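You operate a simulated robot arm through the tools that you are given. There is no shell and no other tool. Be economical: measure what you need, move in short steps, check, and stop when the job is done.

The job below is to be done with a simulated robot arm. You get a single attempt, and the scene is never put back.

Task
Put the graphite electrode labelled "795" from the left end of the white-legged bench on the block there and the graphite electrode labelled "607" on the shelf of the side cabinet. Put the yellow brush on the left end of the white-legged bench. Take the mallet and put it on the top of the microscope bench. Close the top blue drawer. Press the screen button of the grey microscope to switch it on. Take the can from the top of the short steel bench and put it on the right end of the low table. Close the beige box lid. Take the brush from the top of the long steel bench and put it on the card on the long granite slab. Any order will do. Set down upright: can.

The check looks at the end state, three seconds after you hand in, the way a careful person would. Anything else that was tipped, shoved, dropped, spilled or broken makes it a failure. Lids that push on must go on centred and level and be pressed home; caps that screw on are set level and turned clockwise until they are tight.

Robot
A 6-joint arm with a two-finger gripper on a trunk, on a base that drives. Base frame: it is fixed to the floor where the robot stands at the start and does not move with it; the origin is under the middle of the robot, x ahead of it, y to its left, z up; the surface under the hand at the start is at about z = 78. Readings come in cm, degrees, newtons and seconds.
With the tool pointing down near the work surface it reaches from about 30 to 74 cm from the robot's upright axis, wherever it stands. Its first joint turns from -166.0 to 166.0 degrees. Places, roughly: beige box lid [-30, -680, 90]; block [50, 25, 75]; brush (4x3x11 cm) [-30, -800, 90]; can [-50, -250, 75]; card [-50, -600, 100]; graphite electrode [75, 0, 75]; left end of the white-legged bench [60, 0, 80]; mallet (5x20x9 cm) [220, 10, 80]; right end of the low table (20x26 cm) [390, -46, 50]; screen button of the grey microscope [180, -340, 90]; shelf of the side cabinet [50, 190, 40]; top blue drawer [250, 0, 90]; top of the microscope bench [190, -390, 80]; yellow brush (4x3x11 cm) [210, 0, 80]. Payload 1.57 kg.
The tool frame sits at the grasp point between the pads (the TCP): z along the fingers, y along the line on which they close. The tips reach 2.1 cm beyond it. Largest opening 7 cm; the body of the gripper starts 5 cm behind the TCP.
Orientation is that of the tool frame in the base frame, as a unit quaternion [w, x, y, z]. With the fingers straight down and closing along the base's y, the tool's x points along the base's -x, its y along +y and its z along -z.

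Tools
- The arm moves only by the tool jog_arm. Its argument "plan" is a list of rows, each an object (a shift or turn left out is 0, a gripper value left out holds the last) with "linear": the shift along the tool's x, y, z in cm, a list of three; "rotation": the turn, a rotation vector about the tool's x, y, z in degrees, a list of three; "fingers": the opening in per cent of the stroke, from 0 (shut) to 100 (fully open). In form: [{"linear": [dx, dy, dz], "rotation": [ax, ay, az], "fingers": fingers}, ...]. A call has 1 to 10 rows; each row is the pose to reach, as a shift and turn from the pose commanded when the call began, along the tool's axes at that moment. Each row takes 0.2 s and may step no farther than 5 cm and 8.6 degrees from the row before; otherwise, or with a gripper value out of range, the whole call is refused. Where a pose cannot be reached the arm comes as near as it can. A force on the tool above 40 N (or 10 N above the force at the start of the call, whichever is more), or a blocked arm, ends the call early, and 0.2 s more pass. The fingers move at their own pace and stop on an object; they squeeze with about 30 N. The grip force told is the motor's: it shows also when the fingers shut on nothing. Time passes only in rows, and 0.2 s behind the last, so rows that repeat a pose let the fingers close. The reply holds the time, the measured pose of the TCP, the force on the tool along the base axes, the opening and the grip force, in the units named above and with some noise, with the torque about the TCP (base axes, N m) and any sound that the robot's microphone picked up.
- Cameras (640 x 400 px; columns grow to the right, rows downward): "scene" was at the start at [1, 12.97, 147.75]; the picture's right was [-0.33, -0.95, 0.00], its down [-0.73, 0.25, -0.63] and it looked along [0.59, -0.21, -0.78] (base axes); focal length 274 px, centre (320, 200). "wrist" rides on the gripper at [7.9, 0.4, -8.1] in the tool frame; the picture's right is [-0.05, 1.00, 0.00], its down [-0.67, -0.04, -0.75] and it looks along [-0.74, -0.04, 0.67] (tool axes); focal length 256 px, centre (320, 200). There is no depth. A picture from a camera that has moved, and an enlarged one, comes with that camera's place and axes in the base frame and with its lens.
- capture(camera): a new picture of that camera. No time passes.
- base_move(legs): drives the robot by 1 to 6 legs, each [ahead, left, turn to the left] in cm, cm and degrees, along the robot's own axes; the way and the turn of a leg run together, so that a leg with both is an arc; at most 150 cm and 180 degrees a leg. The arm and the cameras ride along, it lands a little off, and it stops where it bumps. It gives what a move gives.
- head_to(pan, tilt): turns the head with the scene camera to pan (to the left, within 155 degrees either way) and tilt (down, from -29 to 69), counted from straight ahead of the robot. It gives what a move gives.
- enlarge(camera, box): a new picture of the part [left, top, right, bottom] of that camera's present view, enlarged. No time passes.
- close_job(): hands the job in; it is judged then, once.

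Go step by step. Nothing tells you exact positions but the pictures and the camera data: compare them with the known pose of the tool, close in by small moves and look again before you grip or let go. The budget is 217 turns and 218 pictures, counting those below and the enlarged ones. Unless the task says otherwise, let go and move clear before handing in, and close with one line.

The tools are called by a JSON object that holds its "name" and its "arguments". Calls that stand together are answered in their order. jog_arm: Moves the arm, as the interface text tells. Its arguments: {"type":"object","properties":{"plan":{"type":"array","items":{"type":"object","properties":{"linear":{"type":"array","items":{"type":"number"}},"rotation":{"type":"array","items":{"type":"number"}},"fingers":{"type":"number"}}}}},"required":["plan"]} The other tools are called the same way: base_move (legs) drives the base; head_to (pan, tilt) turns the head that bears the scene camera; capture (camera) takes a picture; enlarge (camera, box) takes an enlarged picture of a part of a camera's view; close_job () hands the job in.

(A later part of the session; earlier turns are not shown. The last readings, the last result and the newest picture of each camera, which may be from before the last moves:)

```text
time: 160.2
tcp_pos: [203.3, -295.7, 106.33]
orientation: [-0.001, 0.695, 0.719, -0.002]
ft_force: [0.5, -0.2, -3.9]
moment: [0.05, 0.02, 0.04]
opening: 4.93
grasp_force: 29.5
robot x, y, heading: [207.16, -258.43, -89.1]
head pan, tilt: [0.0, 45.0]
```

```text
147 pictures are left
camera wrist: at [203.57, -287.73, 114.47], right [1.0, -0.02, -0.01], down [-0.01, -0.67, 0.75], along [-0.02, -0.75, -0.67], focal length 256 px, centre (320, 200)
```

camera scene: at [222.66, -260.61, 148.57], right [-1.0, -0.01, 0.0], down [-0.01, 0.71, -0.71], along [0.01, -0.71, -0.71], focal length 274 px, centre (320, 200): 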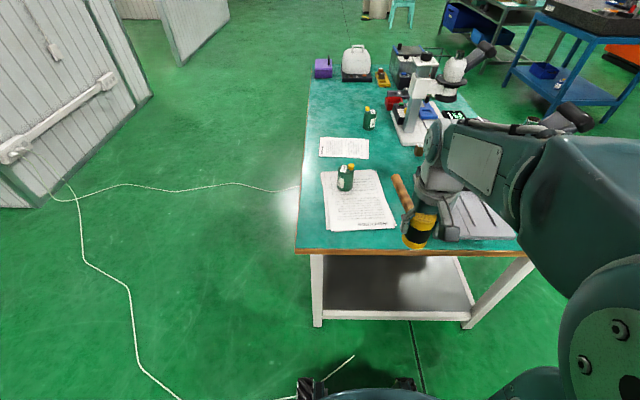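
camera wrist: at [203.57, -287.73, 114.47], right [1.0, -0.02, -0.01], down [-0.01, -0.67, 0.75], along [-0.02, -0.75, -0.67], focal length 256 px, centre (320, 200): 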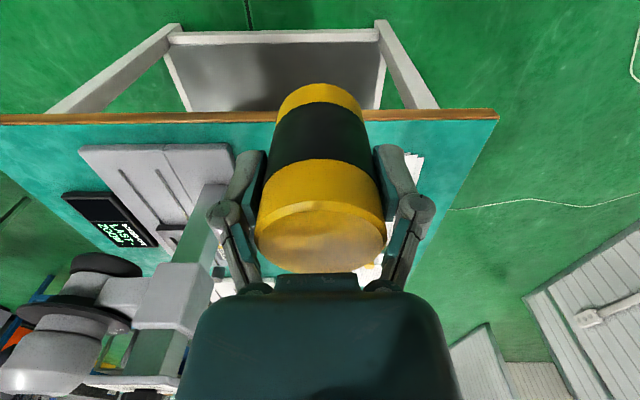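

Plan: set the mallet head in the strip in front of the papers at ≈(206, −314), handle hovering over the paper, clear of the microscope. Extend and lower to just above.

{"name": "jog_arm", "arguments": {"plan": [{"linear": [-4.7, 0.5, 0]}, {"linear": [-9.4, 1, 0]}, {"linear": [-14, 1.5, 0]}, {"linear": [-18.6, 1.9, 1]}, {"linear": [-18.6, 1.9, 5.8]}, {"linear": [-18.6, 1.9, 10.5]}, {"linear": [-18.6, 1.9, 15.2]}, {"linear": [-18.6, 1.9, 18.5]}]}}

{"name": "capture", "arguments": {"camera": "wrist"}}

{"name": "capture", "arguments": {"camera": "scene"}}

```text
time: 162.0
tcp_pos: [205.96, -314.23, 88.07]
orientation: [-0.001, 0.695, 0.719, -0.002]
ft_force: [0.0, 0.0, -3.5]
moment: [0.07, -0.01, 0.02]
opening: 4.96
grasp_force: 29.4
robot x, y, heading: [207.87, -258.27, -89.3]
head pan, tilt: [0.0, 45.0]
```

```text
146 pictures are left
camera wrist: at [206.16, -306.21, 96.16], right [1.0, -0.02, -0.01], down [-0.01, -0.67, 0.75], along [-0.02, -0.75, -0.67], focal length 256 px, centre (320, 200)
```

wrist: 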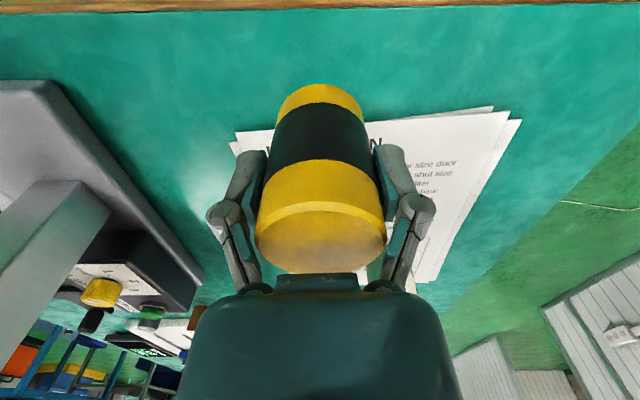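

```text
145 pictures are left
camera scene: at [222.67, -260.74, 148.57], right [-1.0, -0.01, 0.0], down [-0.01, 0.71, -0.71], along [0.01, -0.71, -0.71], focal length 274 px, centre (320, 200)
```

scene: 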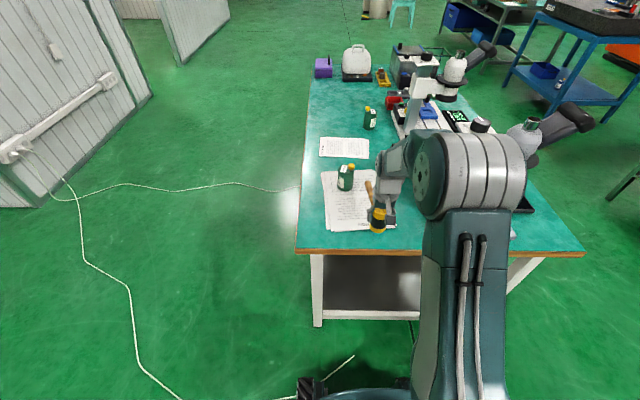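

{"name": "jog_arm", "arguments": {"plan": [{"linear": [-0.6, 0, 2]}, {"linear": [-0.6, 0, 4]}, {"linear": [-0.6, 0, 4.5]}, {"linear": [-0.6, 0, 4.9]}]}}

```text
time: 163.0
tcp_pos: [205.89, -315.08, 83.92]
orientation: [0.002, 0.695, 0.719, -0.006]
ft_force: [1.0, 6.5, 13.4]
moment: [0.1, -0.41, 0.14]
opening: 4.95
grasp_force: 30.1
robot x, y, heading: [207.5, -258.08, -89.3]
head pan, tilt: [0.0, 45.0]
stopped in row 4: the force on the tool passed its limit at 48 N (the readings are from after the stop); the commanded pose is now the measured one
```

{"name": "capture", "arguments": {"camera": "wrist"}}

{"name": "enlarge", "arguments": {"camera": "scene", "box": [310, 150, 430, 270]}}

```text
144 pictures are left
camera wrist: at [206.11, -307.04, 91.83], right [1.0, -0.02, -0.01], down [-0.01, -0.66, 0.75], along [-0.02, -0.75, -0.66], focal length 256 px, centre (320, 200)
```

wrist: 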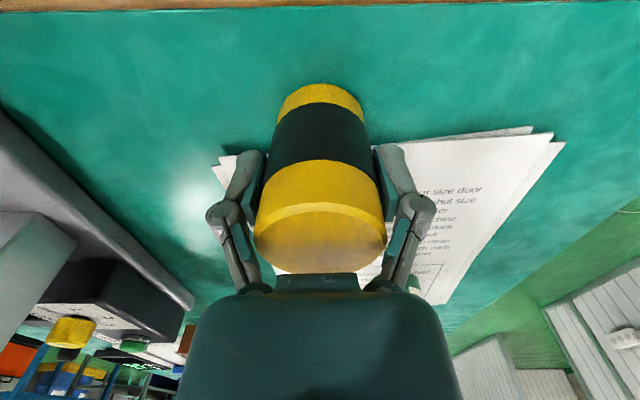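

```text
3.33 times, centred on (370, 210) of scene
camera zoom: at [222.69, -260.56, 148.58], right [-1.0, -0.01, 0.0], down [-0.01, 0.71, -0.71], along [0.01, -0.71, -0.71], focal length 914 px, centre (153, 167)
```

zoom: 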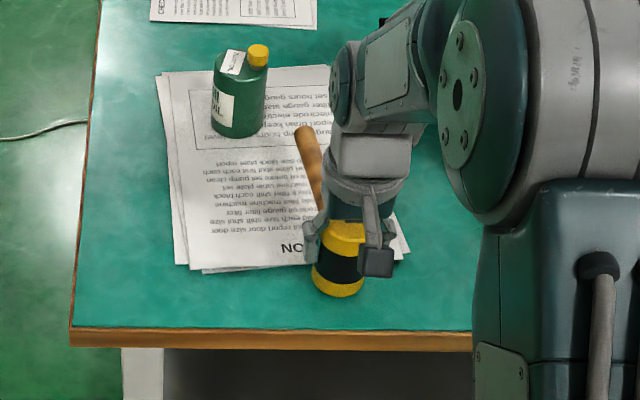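

The head is on the bench. Ease slightly and release.

{"name": "jog_arm", "arguments": {"plan": [{"linear": [0, 0, -0.15]}, {"linear": [0, 0, -0.15], "fingers": 85}, {"linear": [0, 0, -0.15], "fingers": 100}, {"linear": [0, 0, -0.15], "fingers": 100}, {"linear": [0, 0, -4]}, {"linear": [0, 0, -8]}, {"linear": [0, 0, -12]}, {"linear": [3, 0, -16]}]}}

{"name": "capture", "arguments": {"camera": "wrist"}}

```text
time: 164.8
tcp_pos: [206.11, -312.01, 99.46]
orientation: [0.001, 0.694, 0.72, -0.005]
ft_force: [-0.1, 0.7, -0.7]
moment: [0.02, -0.01, 0.01]
opening: 6.98
grasp_force: 0.1
robot x, y, heading: [207.24, -258.35, -89.2]
head pan, tilt: [0.0, 45.0]
```

```text
142 pictures are left
camera wrist: at [206.23, -304.0, 107.58], right [1.0, -0.02, -0.01], down [-0.01, -0.66, 0.75], along [-0.02, -0.75, -0.66], focal length 256 px, centre (320, 200)
```

wrist: 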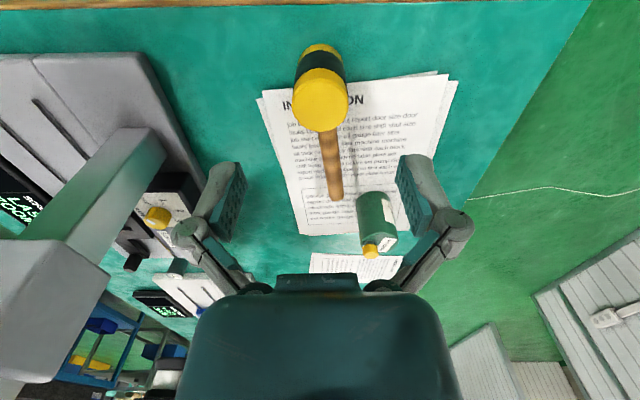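

Mallet placed. Now look at the grey microscope closely.

{"name": "enlarge", "arguments": {"camera": "wrist", "box": [0, 40, 230, 320]}}

{"name": "enlarge", "arguments": {"camera": "scene", "box": [370, 40, 600, 260]}}

```text
1.43 times, centred on (115, 180) of wrist
camera zoom: at [206.23, -304.0, 107.58], right [1.0, -0.02, -0.01], down [-0.01, -0.66, 0.75], along [-0.02, -0.75, -0.66], focal length 366 px, centre (613, 229)
```

zoom: 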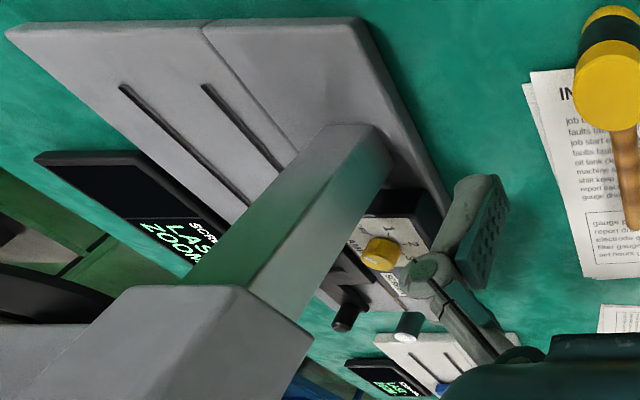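

```text
1.82 times, centred on (485, 150) of scene
camera zoom: at [222.69, -260.68, 148.57], right [-1.0, -0.01, 0.0], down [-0.01, 0.71, -0.71], along [0.01, -0.71, -0.71], focal length 499 px, centre (20, 291)
```

zoom: 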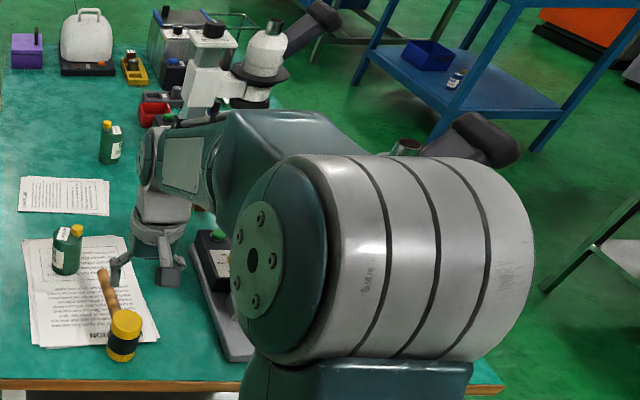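

I see a control box behind the column with a yellow knob and a "SCREEN" label. I raise the hand, move the base closer and look from nearer.

{"name": "jog_arm", "arguments": {"plan": [{"linear": [2, 0, -4]}, {"linear": [4, -1, -8]}, {"linear": [6, -2, -11]}]}}

{"name": "base_move", "arguments": {"legs": [[10, 0, 0]]}}

{"name": "jog_arm", "arguments": {"plan": [{"linear": [0, -3.5, 0]}, {"linear": [0, -7, 0]}]}}

{"name": "capture", "arguments": {"camera": "wrist"}}

```text
time: 165.6
tcp_pos: [203.77, -305.82, 110.6]
orientation: [0.002, 0.695, 0.719, -0.006]
ft_force: [-0.2, 0.2, -0.6]
moment: [0.01, -0.01, -0.01]
opening: 7.01
grasp_force: 0.0
robot x, y, heading: [207.46, -258.79, -89.4]
head pan, tilt: [0.0, 45.0]
```

```text
time: 166.7
tcp_pos: [203.87, -315.81, 110.55]
orientation: [0.002, 0.695, 0.719, -0.005]
ft_force: [-0.6, -0.1, 0.1]
moment: [-0.03, 0.01, -0.01]
opening: 7.0
grasp_force: 0.0
robot x, y, heading: [207.59, -267.99, -89.2]
head pan, tilt: [0.0, 45.0]
```

```text
time: 167.3
tcp_pos: [196.8, -316.26, 110.66]
orientation: [0.002, 0.695, 0.719, -0.005]
ft_force: [-0.8, 1.3, -0.3]
moment: [-0.06, 0.01, -0.02]
opening: 7.02
grasp_force: 0.2
robot x, y, heading: [207.59, -268.41, -89.5]
head pan, tilt: [0.0, 45.0]
```

```text
139 pictures are left
camera wrist: at [197.02, -308.19, 118.7], right [1.0, -0.02, 0.0], down [-0.01, -0.66, 0.75], along [-0.02, -0.75, -0.66], focal length 256 px, centre (320, 200)
```

wrist: 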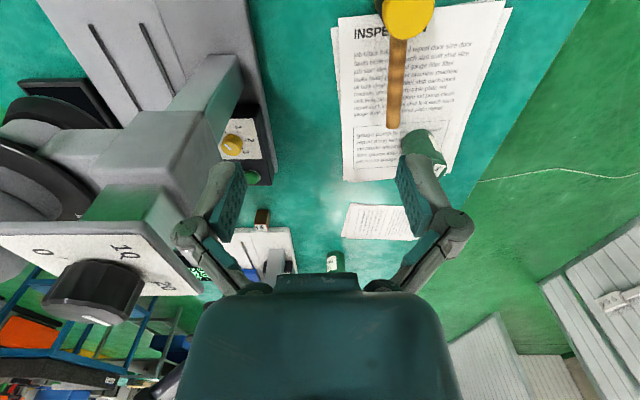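

{"name": "enlarge", "arguments": {"camera": "wrist", "box": [180, 90, 290, 200]}}

```text
3.64 times, centred on (235, 145) of wrist
camera zoom: at [197.02, -308.19, 118.7], right [1.0, -0.02, 0.0], down [-0.01, -0.66, 0.75], along [-0.02, -0.75, -0.66], focal length 931 px, centre (629, 400)
```

zoom: 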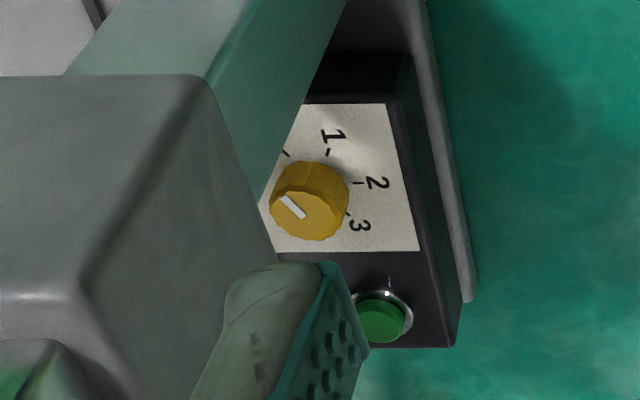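

{"name": "jog_arm", "arguments": {"plan": [{"linear": [-2, 3, 1]}, {"linear": [-5, 4, 3]}, {"linear": [-8, 4, 5]}]}}

{"name": "enlarge", "arguments": {"camera": "wrist", "box": [120, 20, 300, 200]}}

```text
time: 168.1
tcp_pos: [201.17, -324.17, 105.61]
orientation: [0.002, 0.695, 0.719, -0.006]
ft_force: [0.3, 0.3, 0.2]
moment: [-0.03, 0.02, 0.0]
opening: 6.99
grasp_force: 0.2
robot x, y, heading: [207.79, -268.36, -89.3]
head pan, tilt: [0.0, 45.0]
```

```text
2.22 times, centred on (210, 110) of wrist
camera zoom: at [201.39, -316.19, 113.7], right [1.0, -0.02, 0.0], down [-0.01, -0.66, 0.75], along [-0.02, -0.75, -0.66], focal length 569 px, centre (564, 400)
```

zoom: 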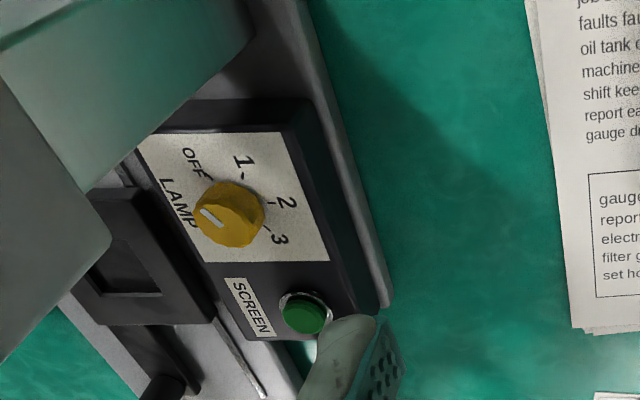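

The green SCREEN button triangulates to ≈(183.7, −340.3, 84.6). The column is at y≥−327, so I'll come in rolled 30° from +x. First shift base and raise the hand.

{"name": "jog_arm", "arguments": {"plan": [{"linear": [2, 2, -4], "fingers": 0}, {"linear": [4, 3, -6]}]}}

{"name": "base_move", "arguments": {"legs": [[0, 7, 0], [4, 0, 0]]}}

{"name": "jog_arm", "arguments": {"plan": [{"linear": [-2, 0, 0], "rotation": [7.5, 0, 0]}, {"linear": [-5, 0, 0], "rotation": [15, 0, 0]}, {"linear": [-9, 0, 0], "rotation": [22.5, 0, 0]}, {"linear": [-13, 0, 0], "rotation": [30, 0, 0]}]}}

{"name": "capture", "arguments": {"camera": "wrist"}}

{"name": "capture", "arguments": {"camera": "scene"}}

```text
time: 168.7
tcp_pos: [204.06, -320.03, 111.6]
orientation: [0.002, 0.695, 0.719, -0.007]
ft_force: [0.1, -0.3, 0.5]
moment: [0.0, -0.02, -0.03]
opening: 0.03
grasp_force: 28.6
robot x, y, heading: [207.83, -268.71, -89.2]
head pan, tilt: [0.0, 45.0]
```

```text
time: 170.2
tcp_pos: [211.31, -323.87, 111.56]
orientation: [0.001, 0.695, 0.719, -0.006]
ft_force: [-0.1, -0.2, 0.2]
moment: [0.01, 0.02, -0.01]
opening: 0.0
grasp_force: 29.2
robot x, y, heading: [214.81, -272.63, -89.3]
head pan, tilt: [0.0, 45.0]
```

```text
time: 171.2
tcp_pos: [210.01, -336.92, 111.61]
orientation: [-0.174, 0.673, 0.694, -0.188]
ft_force: [-0.8, -0.3, 0.0]
moment: [-0.03, -0.04, 0.0]
opening: 0.0
grasp_force: 28.4
robot x, y, heading: [214.74, -272.62, -89.5]
head pan, tilt: [0.0, 45.0]
```

```text
136 pictures are left
camera wrist: at [214.06, -328.73, 118.47], right [0.87, -0.03, -0.49], down [0.36, -0.65, 0.67], along [-0.34, -0.76, -0.55], focal length 256 px, centre (320, 200)
```

wrist: 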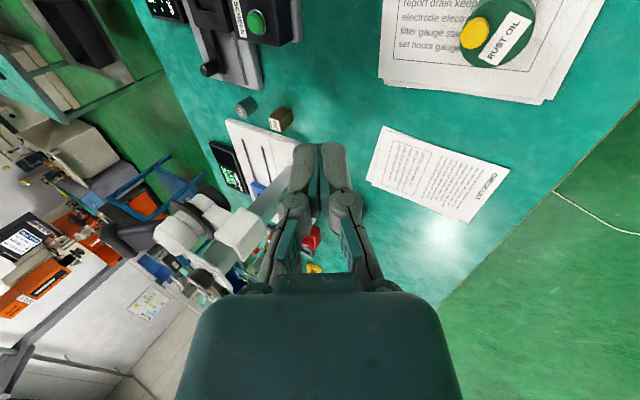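

```text
135 pictures are left
camera scene: at [228.81, -274.76, 148.66], right [-1.0, -0.01, -0.01], down [0.0, 0.71, -0.71], along [0.01, -0.71, -0.71], focal length 274 px, centre (320, 200)
```

scene: 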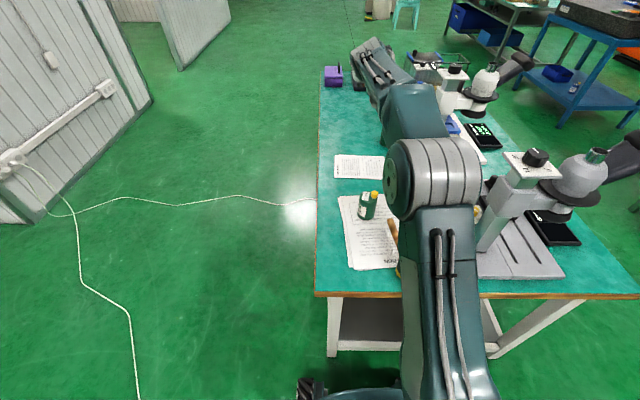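

Button re-confirmed at (183.5, −340.1). Approach diagonally from +x to ~10 cm above it.

{"name": "jog_arm", "arguments": {"plan": [{"linear": [-0.4, -2.2, 4.25]}, {"linear": [-0.8, -4.4, 8.5]}, {"linear": [-1.2, -6.6, 12.75]}, {"linear": [-1.6, -8.8, 17]}, {"linear": [-2, -11, 21.2]}, {"linear": [-2.4, -13.2, 25.5]}]}}

{"name": "capture", "arguments": {"camera": "wrist"}}

{"name": "capture", "arguments": {"camera": "scene"}}

```text
time: 172.6
tcp_pos: [186.25, -340.37, 96.19]
orientation: [-0.175, 0.673, 0.693, -0.188]
ft_force: [0.7, 0.3, 1.2]
moment: [-0.03, -0.02, 0.0]
opening: 0.03
grasp_force: 29.1
robot x, y, heading: [214.78, -271.93, -89.2]
head pan, tilt: [0.0, 45.0]
```

```text
134 pictures are left
camera wrist: at [190.45, -332.21, 103.02], right [0.87, -0.03, -0.5], down [0.36, -0.65, 0.67], along [-0.34, -0.76, -0.55], focal length 256 px, centre (320, 200)
```

wrist: 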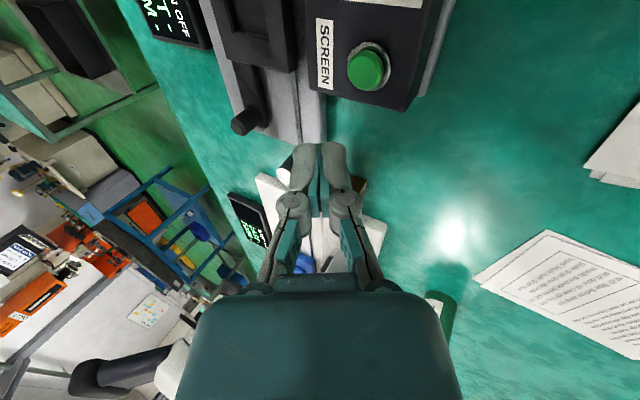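

```text
133 pictures are left
camera scene: at [229.45, -274.75, 148.62], right [-1.0, -0.01, 0.0], down [-0.01, 0.71, -0.71], along [0.01, -0.71, -0.71], focal length 274 px, centre (320, 200)
```

scene: 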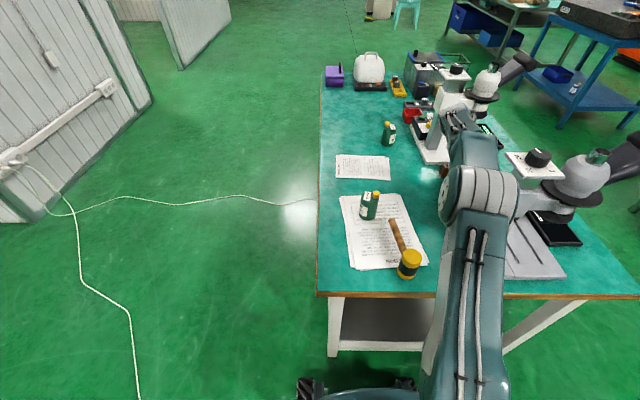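

{"name": "jog_arm", "arguments": {"plan": [{"linear": [0.2, 0.8, 3.9]}, {"linear": [0.35, 1.7, 7.9]}]}}

{"name": "capture", "arguments": {"camera": "wrist"}}

```text
time: 173.2
tcp_pos: [184.22, -340.02, 88.38]
orientation: [-0.175, 0.673, 0.693, -0.189]
ft_force: [0.3, 0.4, -0.4]
moment: [0.01, -0.02, 0.01]
opening: 0.0
grasp_force: 28.4
robot x, y, heading: [214.74, -272.51, -89.4]
head pan, tilt: [0.0, 45.0]
```

```text
132 pictures are left
camera wrist: at [188.36, -331.87, 95.26], right [0.87, -0.03, -0.5], down [0.36, -0.65, 0.67], along [-0.34, -0.76, -0.55], focal length 256 px, centre (320, 200)
```

wrist: 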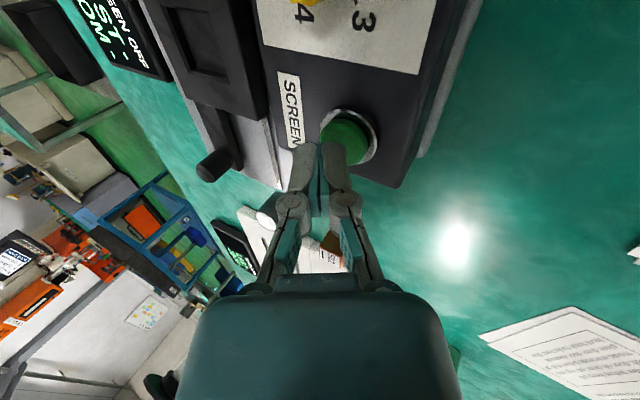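

Tip is over the button. Press straight down in small steps.

{"name": "jog_arm", "arguments": {"plan": [{"linear": [-0.2, 0.2, 1.0]}, {"linear": [-0.2, 0.6, 1.7]}, {"linear": [-0.2, 0.85, 2.15]}, {"linear": [-0.2, 1.0, 2.4]}]}}

{"name": "capture", "arguments": {"camera": "wrist"}}

```text
time: 174.2
tcp_pos: [183.97, -340.41, 86.46]
orientation: [-0.175, 0.672, 0.693, -0.194]
ft_force: [-2.0, 0.3, 35.3]
moment: [0.04, 0.07, 0.01]
opening: 0.0
grasp_force: 28.8
robot x, y, heading: [214.88, -272.41, -89.2]
head pan, tilt: [0.0, 45.0]
heard: click
```

```text
131 pictures are left
camera wrist: at [188.1, -332.15, 93.14], right [0.86, -0.03, -0.5], down [0.37, -0.64, 0.67], along [-0.34, -0.77, -0.54], focal length 256 px, centre (320, 200)
```

wrist: 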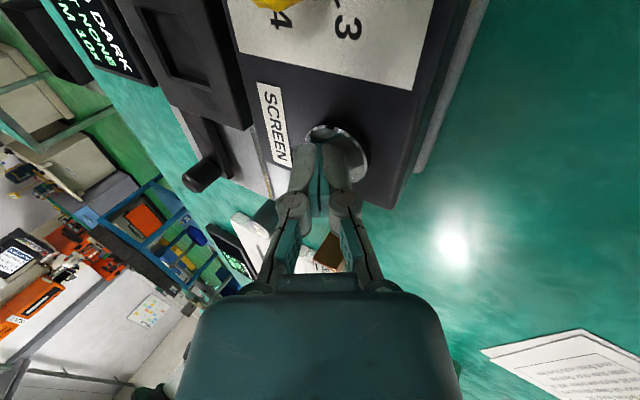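

A click and the screen text changed: it's on. Withdraw upward and to +x, undoing the roll.

{"name": "jog_arm", "arguments": {"plan": [{"linear": [0, -1.5, -2.6]}, {"linear": [0, -1.5, -6.5]}, {"linear": [0, -1.5, -11]}, {"linear": [0, -1.5, -15.5]}, {"linear": [0, -1.5, -20]}, {"linear": [0, 0, -24.5]}]}}

{"name": "capture", "arguments": {"camera": "wrist"}}

```text
time: 175.6
tcp_pos: [196.46, -339.49, 107.38]
orientation: [-0.176, 0.672, 0.694, -0.189]
ft_force: [0.1, -0.3, 0.2]
moment: [0.03, 0.04, 0.02]
opening: 0.0
grasp_force: 28.8
robot x, y, heading: [215.19, -272.63, -89.4]
head pan, tilt: [0.0, 45.0]
```

```text
130 pictures are left
camera wrist: at [200.53, -331.39, 114.13], right [0.87, -0.03, -0.5], down [0.36, -0.65, 0.67], along [-0.34, -0.76, -0.55], focal length 256 px, centre (320, 200)
```

wrist: 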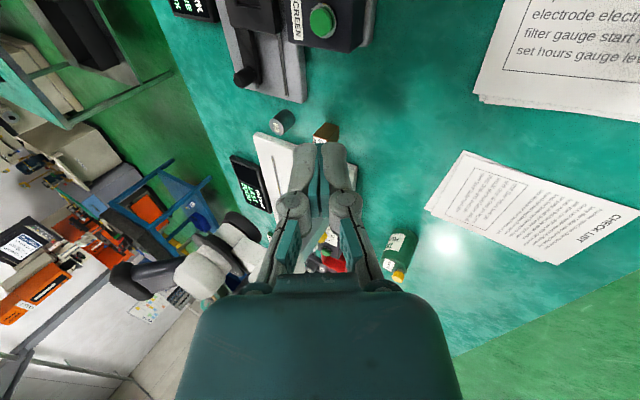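

{"name": "jog_arm", "arguments": {"plan": [{"linear": [3.5, 2, -2], "rotation": [-4, 0, 0]}, {"linear": [7.5, 3.8, -3.5], "rotation": [-9, 0, 0]}, {"linear": [11.5, 5.5, -5], "rotation": [-14, 0, 0]}, {"linear": [15.5, 7.5, -6], "rotation": [-19, 0, 0]}, {"linear": [19.5, 9, -7], "rotation": [-24, 0, 0]}, {"linear": [23.5, 10.5, -8.2], "rotation": [-30, 0, 0]}, {"linear": [27.5, 11.8, -9.4], "rotation": [-30, 0, 0]}]}}

{"name": "head_to", "arguments": {"pan": 100, "tilt": 25}}

{"name": "capture", "arguments": {"camera": "scene"}}

```text
time: 177.2
tcp_pos: [210.14, -311.69, 109.03]
orientation: [0.004, 0.695, 0.719, -0.003]
ft_force: [0.2, -0.9, -0.1]
moment: [-0.02, 0.05, 0.01]
opening: 0.0
grasp_force: 29.0
robot x, y, heading: [215.37, -272.4, -89.5]
head pan, tilt: [0.0, 45.0]
```

```text
time: 179.0
tcp_pos: [210.07, -311.76, 109.09]
orientation: [0.005, 0.696, 0.718, -0.004]
ft_force: [0.2, -0.3, 0.6]
moment: [-0.01, 0.02, -0.01]
opening: 0.0
grasp_force: 28.7
robot x, y, heading: [214.86, -272.49, -89.3]
head pan, tilt: [100.0, 25.0]
```

```text
129 pictures are left
camera scene: at [238.99, -264.76, 151.63], right [0.18, -0.98, 0.0], down [-0.42, -0.08, -0.91], along [0.89, 0.17, -0.42], focal length 274 px, centre (320, 200)
```

scene: 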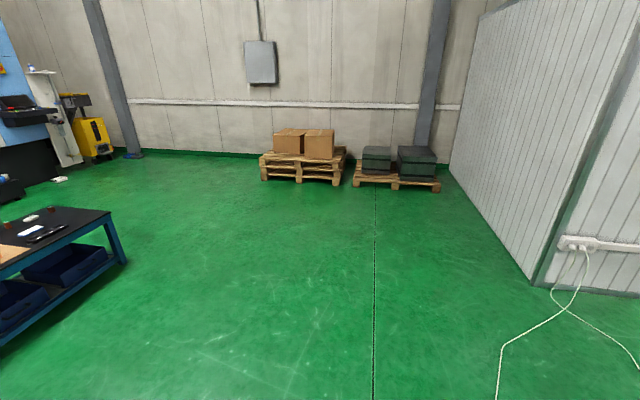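

The low table's near corner is ≈(394, −51, 50). Next the can: drive out of the gap, up the corridor and over to the north side of the short steel bench.

{"name": "base_move", "arguments": {"legs": [[-17, 0, 0], [0, -112, 0], [-140, 0, 0], [0, -150, 0]]}}

{"name": "head_to", "arguments": {"pan": 0, "tilt": 35}}

{"name": "capture", "arguments": {"camera": "scene"}}

```text
time: 199.3
tcp_pos: [-54.1, -159.41, 109.04]
orientation: [0.004, 0.694, 0.72, -0.004]
ft_force: [-0.1, 1.0, 0.4]
moment: [-0.01, 0.0, 0.01]
opening: 0.0
grasp_force: 28.4
robot x, y, heading: [-49.55, -119.79, -89.4]
head pan, tilt: [100.0, 25.0]
```

```text
time: 201.1
tcp_pos: [-54.31, -159.21, 109.06]
orientation: [0.005, 0.695, 0.719, -0.004]
ft_force: [-0.1, 0.4, -0.6]
moment: [0.0, 0.0, -0.01]
opening: 0.0
grasp_force: 28.8
robot x, y, heading: [-50.01, -119.9, -89.1]
head pan, tilt: [0.0, 35.0]
```

```text
128 pictures are left
camera scene: at [-34.28, -122.84, 150.05], right [-1.0, -0.01, 0.0], down [-0.01, 0.57, -0.82], along [0.01, -0.82, -0.57], focal length 274 px, centre (320, 200)
```

scene: 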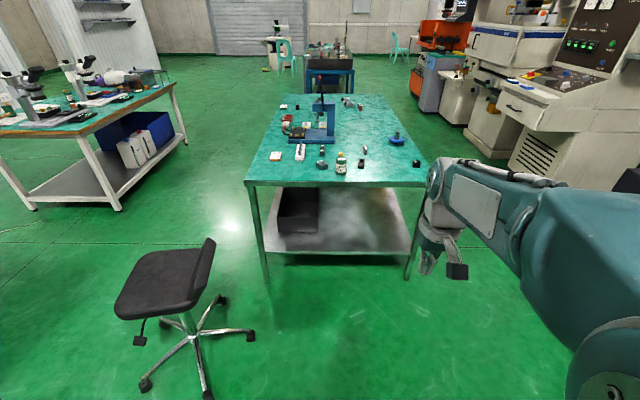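

{"name": "enlarge", "arguments": {"camera": "scene", "box": [240, 80, 440, 200]}}

```text
3.20 times, centred on (340, 140) of scene
camera zoom: at [-34.28, -122.84, 150.05], right [-1.0, -0.01, 0.0], down [-0.01, 0.57, -0.82], along [0.01, -0.82, -0.57], focal length 878 px, centre (256, 392)
```

zoom: 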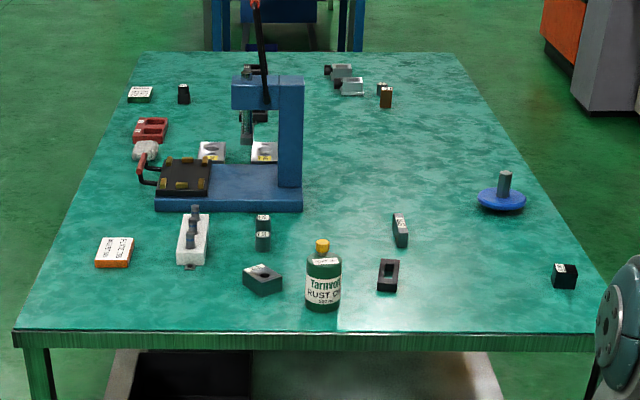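

The can is the green oil can near (−44, −251). Drive 78 cm ahead to the bench edge and look closely.

{"name": "base_move", "arguments": {"legs": [[78, 0, 0]]}}

{"name": "jog_arm", "arguments": {"plan": [{"linear": [0, 4, 0], "fingers": 100}, {"linear": [0, 9, 2]}]}}

{"name": "capture", "arguments": {"camera": "wrist"}}

```text
time: 205.2
tcp_pos: [-51.74, -236.3, 108.92]
orientation: [0.005, 0.688, 0.726, -0.004]
ft_force: [-0.8, -0.3, -0.2]
moment: [-0.01, -0.01, -0.01]
opening: 0.0
grasp_force: 28.6
robot x, y, heading: [-47.96, -196.63, -88.4]
head pan, tilt: [0.0, 35.0]
```

```text
refused: row 2 steps farther than a row can; nothing moved
```

```text
126 pictures are left
camera wrist: at [-51.8, -228.35, 117.1], right [1.0, 0.0, 0.0], down [0.0, -0.66, 0.75], along [0.0, -0.75, -0.66], focal length 256 px, centre (320, 200)
```

wrist: 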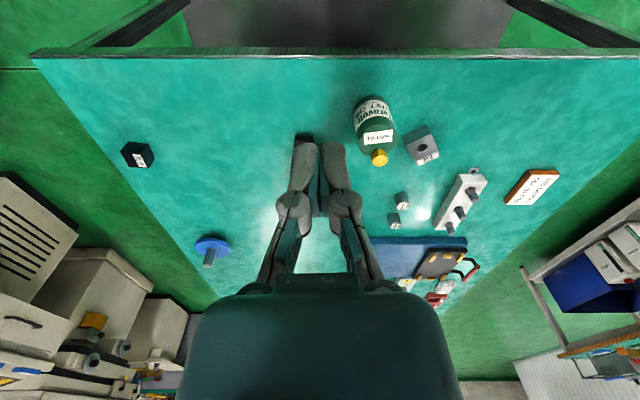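

{"name": "jog_arm", "arguments": {"plan": [{"linear": [0, 4, 0], "fingers": 100}, {"linear": [0, 8, 1]}, {"linear": [0, 8, 1]}]}}

{"name": "enlarge", "arguments": {"camera": "wrist", "box": [220, 70, 430, 200]}}

```text
time: 206.0
tcp_pos: [-43.51, -235.86, 107.94]
orientation: [0.004, 0.688, 0.726, -0.004]
ft_force: [0.2, -0.5, 0.2]
moment: [0.04, -0.01, 0.02]
opening: 6.98
grasp_force: 0.2
robot x, y, heading: [-47.48, -197.17, -88.3]
head pan, tilt: [0.0, 35.0]
```

```text
3.05 times, centred on (325, 135) of wrist
camera zoom: at [-43.64, -227.86, 116.06], right [1.0, 0.0, 0.0], down [0.0, -0.66, 0.75], along [0.0, -0.75, -0.66], focal length 780 px, centre (305, 398)
```

zoom: 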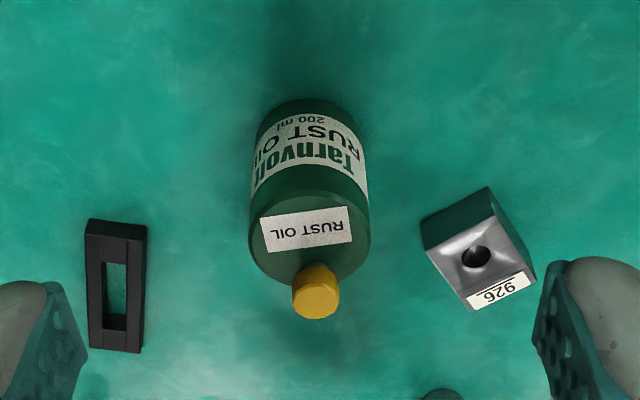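

Can: 5.5 cm diameter centred (−43.4, −250.6), body top z≈86, cap top ≈89. Position above and descend.

{"name": "jog_arm", "arguments": {"plan": [{"linear": [-4.9, -0.2, 1]}, {"linear": [-9.8, -0.5, 3]}, {"linear": [-14.7, -0.7, 4]}, {"linear": [-14.7, -0.7, 8.5]}, {"linear": [-14.7, -0.7, 13]}]}}

{"name": "capture", "arguments": {"camera": "wrist"}}

```text
refused: row 2 steps farther than a row can; nothing moved
```

```text
124 pictures are left
camera wrist: at [-43.64, -227.86, 116.06], right [1.0, 0.0, 0.0], down [0.0, -0.66, 0.75], along [0.0, -0.75, -0.66], focal length 256 px, centre (320, 200)
```

wrist: 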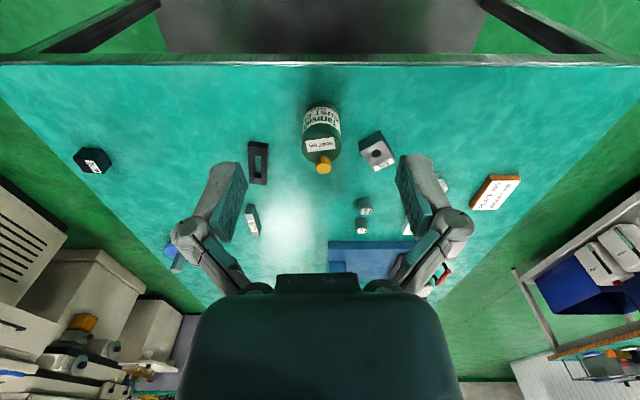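

{"name": "jog_arm", "arguments": {"plan": [{"linear": [-4.6, -0.2, 1]}, {"linear": [-9.2, -0.4, 2.5]}, {"linear": [-13, -0.6, 4]}, {"linear": [-14.7, -0.7, 8]}, {"linear": [-14.7, -0.7, 12.5]}]}}

{"name": "capture", "arguments": {"camera": "wrist"}}

```text
time: 207.2
tcp_pos: [-43.57, -250.82, 95.53]
orientation: [0.004, 0.688, 0.725, -0.005]
ft_force: [0.1, 0.2, 0.0]
moment: [-0.02, 0.02, 0.01]
opening: 6.98
grasp_force: 0.0
robot x, y, heading: [-47.39, -197.11, -88.1]
head pan, tilt: [0.0, 35.0]
```

```text
123 pictures are left
camera wrist: at [-43.57, -242.8, 103.55], right [1.0, 0.0, 0.0], down [0.0, -0.66, 0.75], along [0.0, -0.75, -0.66], focal length 256 px, centre (320, 200)
```

wrist: 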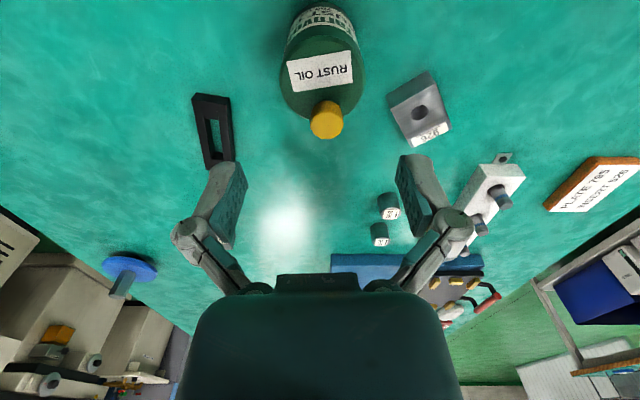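

{"name": "jog_arm", "arguments": {"plan": [{"linear": [0, 0.1, 4]}, {"linear": [0.2, 0.1, 8]}, {"linear": [0.3, 0.1, 10.9]}]}}

{"name": "capture", "arguments": {"camera": "wrist"}}

```text
time: 208.0
tcp_pos: [-43.51, -250.87, 84.74]
orientation: [0.004, 0.688, 0.726, -0.005]
ft_force: [0.2, 0.3, -0.2]
moment: [0.0, 0.0, 0.01]
opening: 7.0
grasp_force: 0.0
robot x, y, heading: [-48.02, -196.7, -88.1]
head pan, tilt: [0.0, 35.0]
```

```text
122 pictures are left
camera wrist: at [-43.53, -242.74, 92.78], right [1.0, 0.0, 0.0], down [0.0, -0.66, 0.75], along [0.0, -0.75, -0.66], focal length 256 px, centre (320, 200)
```

wrist: 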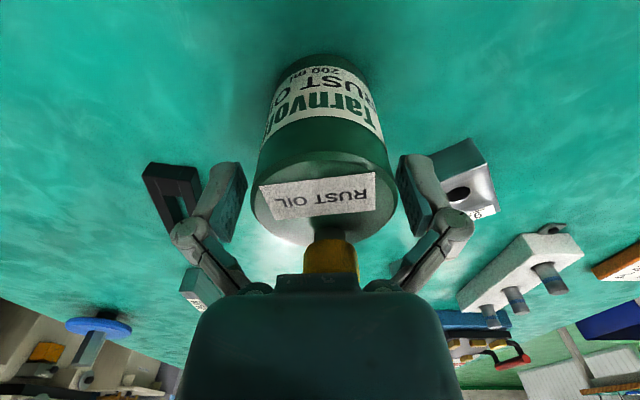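

Fingers straddle the can; grip and lift.

{"name": "jog_arm", "arguments": {"plan": [{"linear": [0, 0, 0], "fingers": 0}, {"linear": [0, 0, 0], "fingers": 0}, {"linear": [0, 0, 0], "fingers": 0}, {"linear": [0, 0, -4]}, {"linear": [0, 0, -8]}, {"linear": [2, 0, -12]}, {"linear": [6, 0, -15]}, {"linear": [10, 0, -17]}, {"linear": [14, 0, -19]}]}}

{"name": "capture", "arguments": {"camera": "wrist"}}

```text
time: 210.0
tcp_pos: [-44.57, -236.49, 103.74]
orientation: [0.004, 0.688, 0.726, -0.003]
ft_force: [-0.9, 0.0, -3.2]
moment: [0.02, 0.02, -0.01]
opening: 5.73
grasp_force: 30.0
robot x, y, heading: [-48.09, -196.85, -87.9]
head pan, tilt: [0.0, 35.0]
```

```text
121 pictures are left
camera wrist: at [-44.46, -228.38, 111.7], right [1.0, 0.0, 0.0], down [0.0, -0.66, 0.75], along [0.0, -0.75, -0.66], focal length 256 px, centre (320, 200)
```

wrist: 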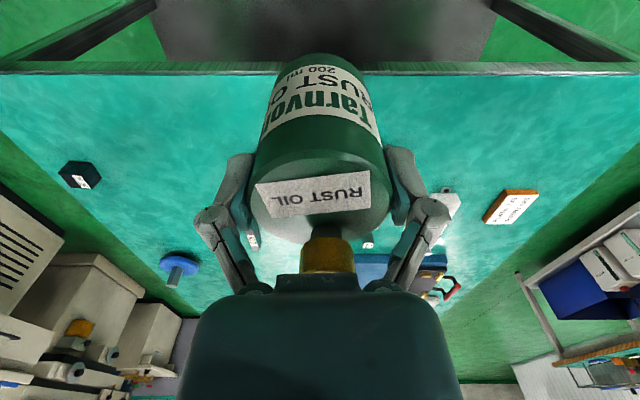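

Can held (5.7 cm). Drive back, turn, and go along the aisle to the low table.

{"name": "base_move", "arguments": {"legs": [[-100, 0, 0], [0, 0, 88], [150, 0, 0], [150, 0, 0], [110, 0, 0]]}}

{"name": "head_to", "arguments": {"pan": 60, "tilt": 40}}

{"name": "capture", "arguments": {"camera": "scene"}}

```text
time: 235.2
tcp_pos: [309.4, -72.17, 103.64]
orientation: [0.007, -0.101, 0.995, -0.006]
ft_force: [-0.2, -0.5, -2.9]
moment: [0.02, 0.01, 0.01]
opening: 5.66
grasp_force: 30.1
robot x, y, heading: [270.93, -83.04, 10.3]
head pan, tilt: [0.0, 35.0]
stopped in leg 5: the robot was blocked; the commanded pose is now the measured one
```

```text
time: 236.5
tcp_pos: [309.3, -72.03, 103.63]
orientation: [0.008, -0.101, 0.995, -0.006]
ft_force: [0.5, 0.2, -2.0]
moment: [0.0, 0.0, 0.02]
opening: 5.69
grasp_force: 30.1
robot x, y, heading: [271.44, -82.8, 10.1]
head pan, tilt: [60.0, 40.0]
```

```text
120 pictures are left
camera scene: at [265.14, -61.61, 149.51], right [0.94, -0.34, 0.0], down [-0.22, -0.6, -0.77], along [0.26, 0.72, -0.64], focal length 274 px, centre (320, 200)
```

scene: 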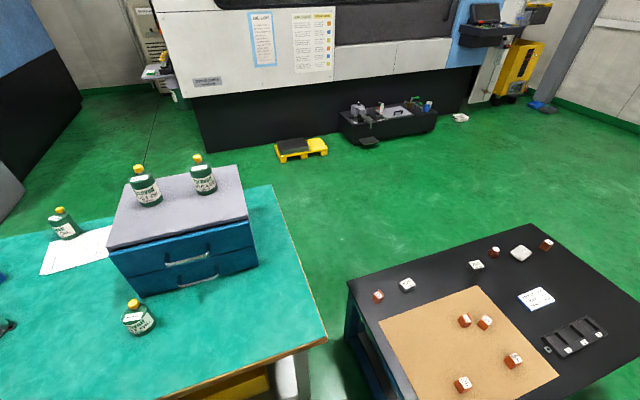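

The base touched near the low table's corner. Back off, shift right and look at the table properly.

{"name": "base_move", "arguments": {"legs": [[-15, 0, 0], [0, -40, -10]]}}

{"name": "head_to", "arguments": {"pan": 30, "tilt": 25}}

{"name": "capture", "arguments": {"camera": "scene"}}

```text
time: 239.9
tcp_pos: [299.77, -121.81, 103.66]
orientation: [0.006, -0.012, 1.0, -0.007]
ft_force: [0.1, -0.3, -3.0]
moment: [0.01, -0.01, -0.03]
opening: 5.68
grasp_force: 30.3
robot x, y, heading: [259.75, -125.5, 0.1]
head pan, tilt: [60.0, 40.0]
```

```text
time: 240.9
tcp_pos: [299.87, -121.12, 103.57]
orientation: [0.006, -0.012, 1.0, -0.008]
ft_force: [0.0, 1.2, -2.3]
moment: [-0.01, -0.01, 0.03]
opening: 5.68
grasp_force: 29.9
robot x, y, heading: [259.89, -125.17, -0.2]
head pan, tilt: [30.0, 25.0]
```

```text
119 pictures are left
camera scene: at [261.85, -105.32, 151.61], right [0.5, -0.86, 0.0], down [-0.37, -0.21, -0.91], along [0.78, 0.45, -0.42], focal length 274 px, centre (320, 200)
```

scene: 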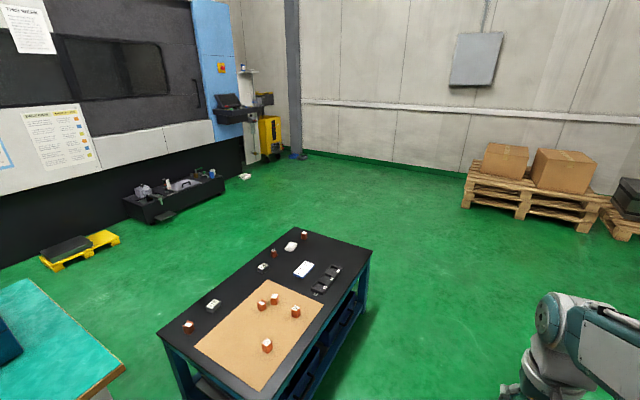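

Low table: x 297–398, y −65…−6, z 50. The free right end is around (387, −46). Drive to its −y side and face it.

{"name": "base_move", "arguments": {"legs": [[127, 0, 0], [0, 0, 90], [16, 0, 0]]}}

{"name": "capture", "arguments": {"camera": "wrist"}}

{"name": "head_to", "arguments": {"pan": 0, "tilt": 50}}

{"name": "capture", "arguments": {"camera": "scene"}}

```text
time: 251.9
tcp_pos: [380.71, -68.61, 103.5]
orientation: [-0.011, 0.708, -0.707, 0.001]
ft_force: [0.5, 0.2, -2.3]
moment: [-0.01, 0.02, -0.03]
opening: 5.69
grasp_force: 29.6
robot x, y, heading: [384.23, -108.36, 88.8]
head pan, tilt: [30.0, 25.0]
```

```text
118 pictures are left
camera wrist: at [380.11, -76.53, 111.62], right [-1.0, 0.05, -0.02], down [0.02, 0.66, 0.75], along [0.05, 0.75, -0.66], focal length 256 px, centre (320, 200)
```

wrist: 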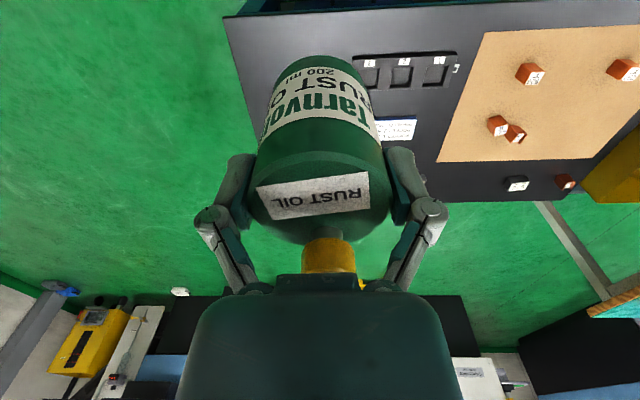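

```text
time: 252.8
tcp_pos: [380.54, -68.5, 103.63]
orientation: [-0.01, 0.708, -0.707, 0.002]
ft_force: [-0.1, 0.6, -3.4]
moment: [-0.01, -0.01, -0.05]
opening: 5.7
grasp_force: 30.0
robot x, y, heading: [384.17, -108.14, 88.9]
head pan, tilt: [0.0, 50.0]
```

```text
117 pictures are left
camera scene: at [368.18, -106.16, 147.88], right [1.0, -0.02, 0.0], down [-0.01, -0.77, -0.64], along [0.01, 0.64, -0.77], focal length 274 px, centre (320, 200)
```

scene: 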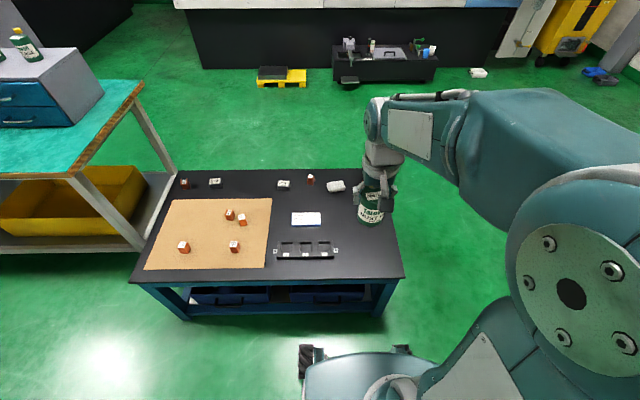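

Free right end ≈(389.5, −44). Move over it, levelling a small roll.

{"name": "jog_arm", "arguments": {"plan": [{"linear": [-4.2, -1.5, 0], "rotation": [-0.4, 0, 0]}, {"linear": [-8.4, -3, 1], "rotation": [-0.86, 0, 0]}, {"linear": [-12.6, -4.5, 2], "rotation": [-0.86, 0, 0]}, {"linear": [-16.8, -6, 3], "rotation": [-0.86, 0, 0]}, {"linear": [-21, -7.5, 4], "rotation": [-0.86, 0, 0]}, {"linear": [-24.5, -9, 6], "rotation": [-0.86, 0, 0]}, {"linear": [-24.5, -9, 11], "rotation": [-0.86, 0, 0]}, {"linear": [-24.5, -9, 16], "rotation": [-0.86, 0, 0]}, {"linear": [-24.5, -9, 21], "rotation": [-0.86, 0, 0]}, {"linear": [-24.5, -9, 26], "rotation": [-0.86, 0, 0]}]}}

{"name": "jog_arm", "arguments": {"plan": [{"linear": [0, 0, 5]}, {"linear": [0, 0, 10]}, {"linear": [0, 0, 15]}]}}

{"name": "capture", "arguments": {"camera": "wrist"}}

{"name": "capture", "arguments": {"camera": "scene"}}

```text
time: 255.0
tcp_pos: [390.17, -43.74, 77.75]
orientation: [-0.006, 0.708, -0.706, -0.004]
ft_force: [-0.4, 0.1, -2.3]
moment: [0.0, -0.01, 0.01]
opening: 5.68
grasp_force: 29.8
robot x, y, heading: [383.86, -107.9, 88.5]
head pan, tilt: [0.0, 50.0]
```

```text
time: 255.8
tcp_pos: [390.21, -43.35, 62.93]
orientation: [-0.006, 0.708, -0.706, -0.004]
ft_force: [0.1, 0.0, -1.0]
moment: [-0.01, 0.01, -0.03]
opening: 5.72
grasp_force: 30.5
robot x, y, heading: [384.13, -108.09, 88.7]
head pan, tilt: [0.0, 50.0]
```

```text
116 pictures are left
camera wrist: at [389.87, -51.39, 70.94], right [-1.0, 0.05, 0.0], down [0.03, 0.66, 0.75], along [0.04, 0.75, -0.66], focal length 256 px, centre (320, 200)
```

wrist: 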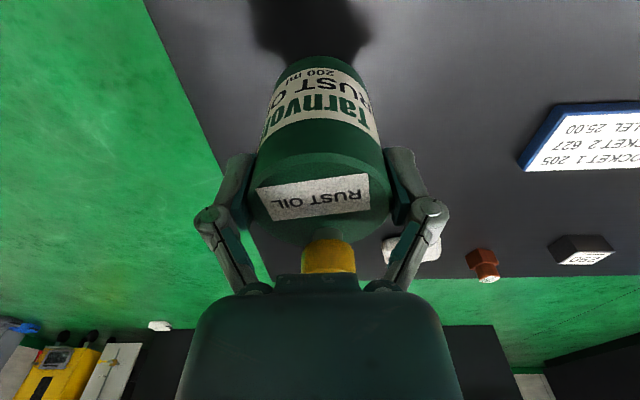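

```text
115 pictures are left
camera scene: at [368.25, -106.0, 147.88], right [1.0, -0.02, 0.0], down [-0.02, -0.77, -0.64], along [0.01, 0.64, -0.77], focal length 274 px, centre (320, 200)
```

scene: 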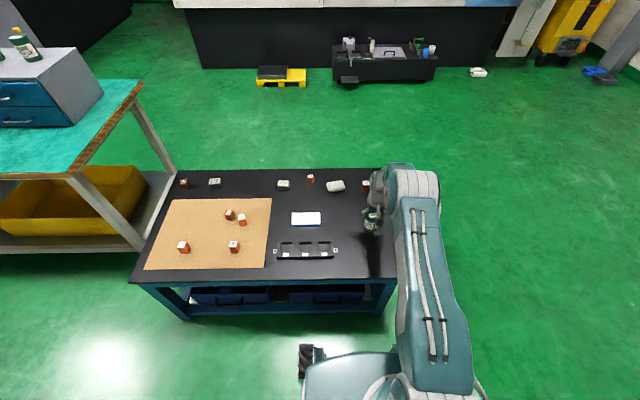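

{"name": "jog_arm", "arguments": {"plan": [{"linear": [0, 0, 3]}, {"linear": [0, 0, 5]}, {"linear": [0, 0, 5.6]}, {"linear": [0, 0, 6.0]}]}}

```text
time: 256.8
tcp_pos: [390.26, -43.48, 56.89]
orientation: [-0.005, 0.708, -0.706, -0.003]
ft_force: [-0.6, 0.3, -2.7]
moment: [-0.03, 0.01, 0.03]
opening: 5.69
grasp_force: 30.0
robot x, y, heading: [384.46, -108.1, 88.7]
head pan, tilt: [0.0, 50.0]
```

{"name": "jog_arm", "arguments": {"plan": [{"linear": [0, 0, 0.3]}, {"linear": [0, 0, 0.6]}, {"linear": [0, 0, 0.8]}]}}

```text
time: 257.6
tcp_pos: [390.35, -43.26, 56.33]
orientation: [-0.006, 0.708, -0.706, -0.006]
ft_force: [4.6, -0.3, 17.9]
moment: [0.02, -0.04, -0.06]
opening: 5.73
grasp_force: 30.3
robot x, y, heading: [383.93, -108.11, 88.9]
head pan, tilt: [0.0, 50.0]
```

Contact. Ease, release, and rise straight up.

{"name": "jog_arm", "arguments": {"plan": [{"linear": [0, 0, -0.15]}, {"linear": [0, 0, -0.15], "fingers": 92}, {"linear": [0, 0, -0.15], "fingers": 100}, {"linear": [0, 0, -0.15], "fingers": 100}, {"linear": [0, 0, -3]}, {"linear": [0, 0, -7.5]}, {"linear": [0, 0, -12]}, {"linear": [0, 0, -16.5]}, {"linear": [0, 0, -21]}]}}

{"name": "capture", "arguments": {"camera": "wrist"}}

```text
time: 259.6
tcp_pos: [390.1, -43.85, 77.28]
orientation: [-0.005, 0.708, -0.707, -0.003]
ft_force: [0.1, -0.5, 0.7]
moment: [-0.02, 0.01, -0.03]
opening: 7.02
grasp_force: 0.1
robot x, y, heading: [384.03, -108.3, 89.0]
head pan, tilt: [0.0, 50.0]
```

```text
114 pictures are left
camera wrist: at [389.72, -51.82, 85.3], right [-1.0, 0.05, 0.0], down [0.03, 0.66, 0.75], along [0.04, 0.75, -0.66], focal length 256 px, centre (320, 200)
```

wrist: 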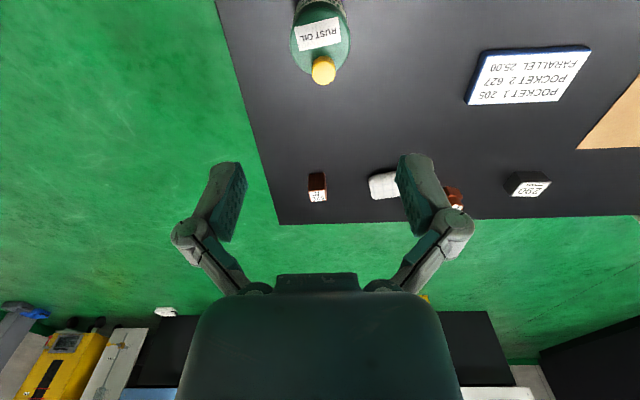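

Can stands upright on the right end. Raise and retract, then drive back and down the corridor toward the far area.

{"name": "jog_arm", "arguments": {"plan": [{"linear": [0, 0, -5]}, {"linear": [2, 0, -9.5]}, {"linear": [5, 0, -13]}, {"linear": [8.5, 0, -16]}, {"linear": [12, 0, -19]}, {"linear": [15.5, 0, -22]}, {"linear": [19, 0, -25]}, {"linear": [22.5, 0, -28]}, {"linear": [25, 2, -31]}]}}

{"name": "base_move", "arguments": {"legs": [[0, 0, 90], [110, 0, 0], [75, -13, 0], [95, 0, 0], [0, 0, 90]]}}

{"name": "head_to", "arguments": {"pan": 0, "tilt": 25}}

{"name": "capture", "arguments": {"camera": "scene"}}

```text
time: 261.6
tcp_pos: [387.88, -69.29, 107.86]
orientation: [-0.005, 0.707, -0.707, -0.004]
ft_force: [0.1, -0.1, -0.1]
moment: [-0.03, -0.01, -0.01]
opening: 6.99
grasp_force: 0.0
robot x, y, heading: [383.71, -108.39, 88.9]
head pan, tilt: [0.0, 50.0]
```

```text
time: 283.0
tcp_pos: [104.13, -137.8, 107.79]
orientation: [0.004, 0.699, 0.715, -0.005]
ft_force: [0.0, -0.6, 0.1]
moment: [-0.05, -0.03, 0.01]
opening: 7.02
grasp_force: 0.1
robot x, y, heading: [107.27, -98.92, -90.1]
head pan, tilt: [0.0, 50.0]
```

```text
time: 283.9
tcp_pos: [104.06, -137.92, 107.94]
orientation: [0.003, 0.698, 0.716, -0.005]
ft_force: [0.8, -0.1, -0.2]
moment: [0.0, 0.02, 0.0]
opening: 6.99
grasp_force: 0.0
robot x, y, heading: [107.09, -98.68, -89.9]
head pan, tilt: [0.0, 25.0]
```

```text
113 pictures are left
camera scene: at [122.36, -102.23, 151.62], right [-1.0, 0.0, 0.0], down [0.0, 0.42, -0.91], along [0.0, -0.91, -0.42], focal length 274 px, centre (320, 200)
```

scene: 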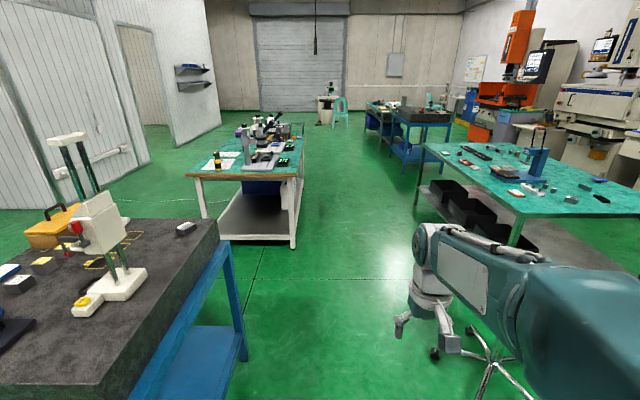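

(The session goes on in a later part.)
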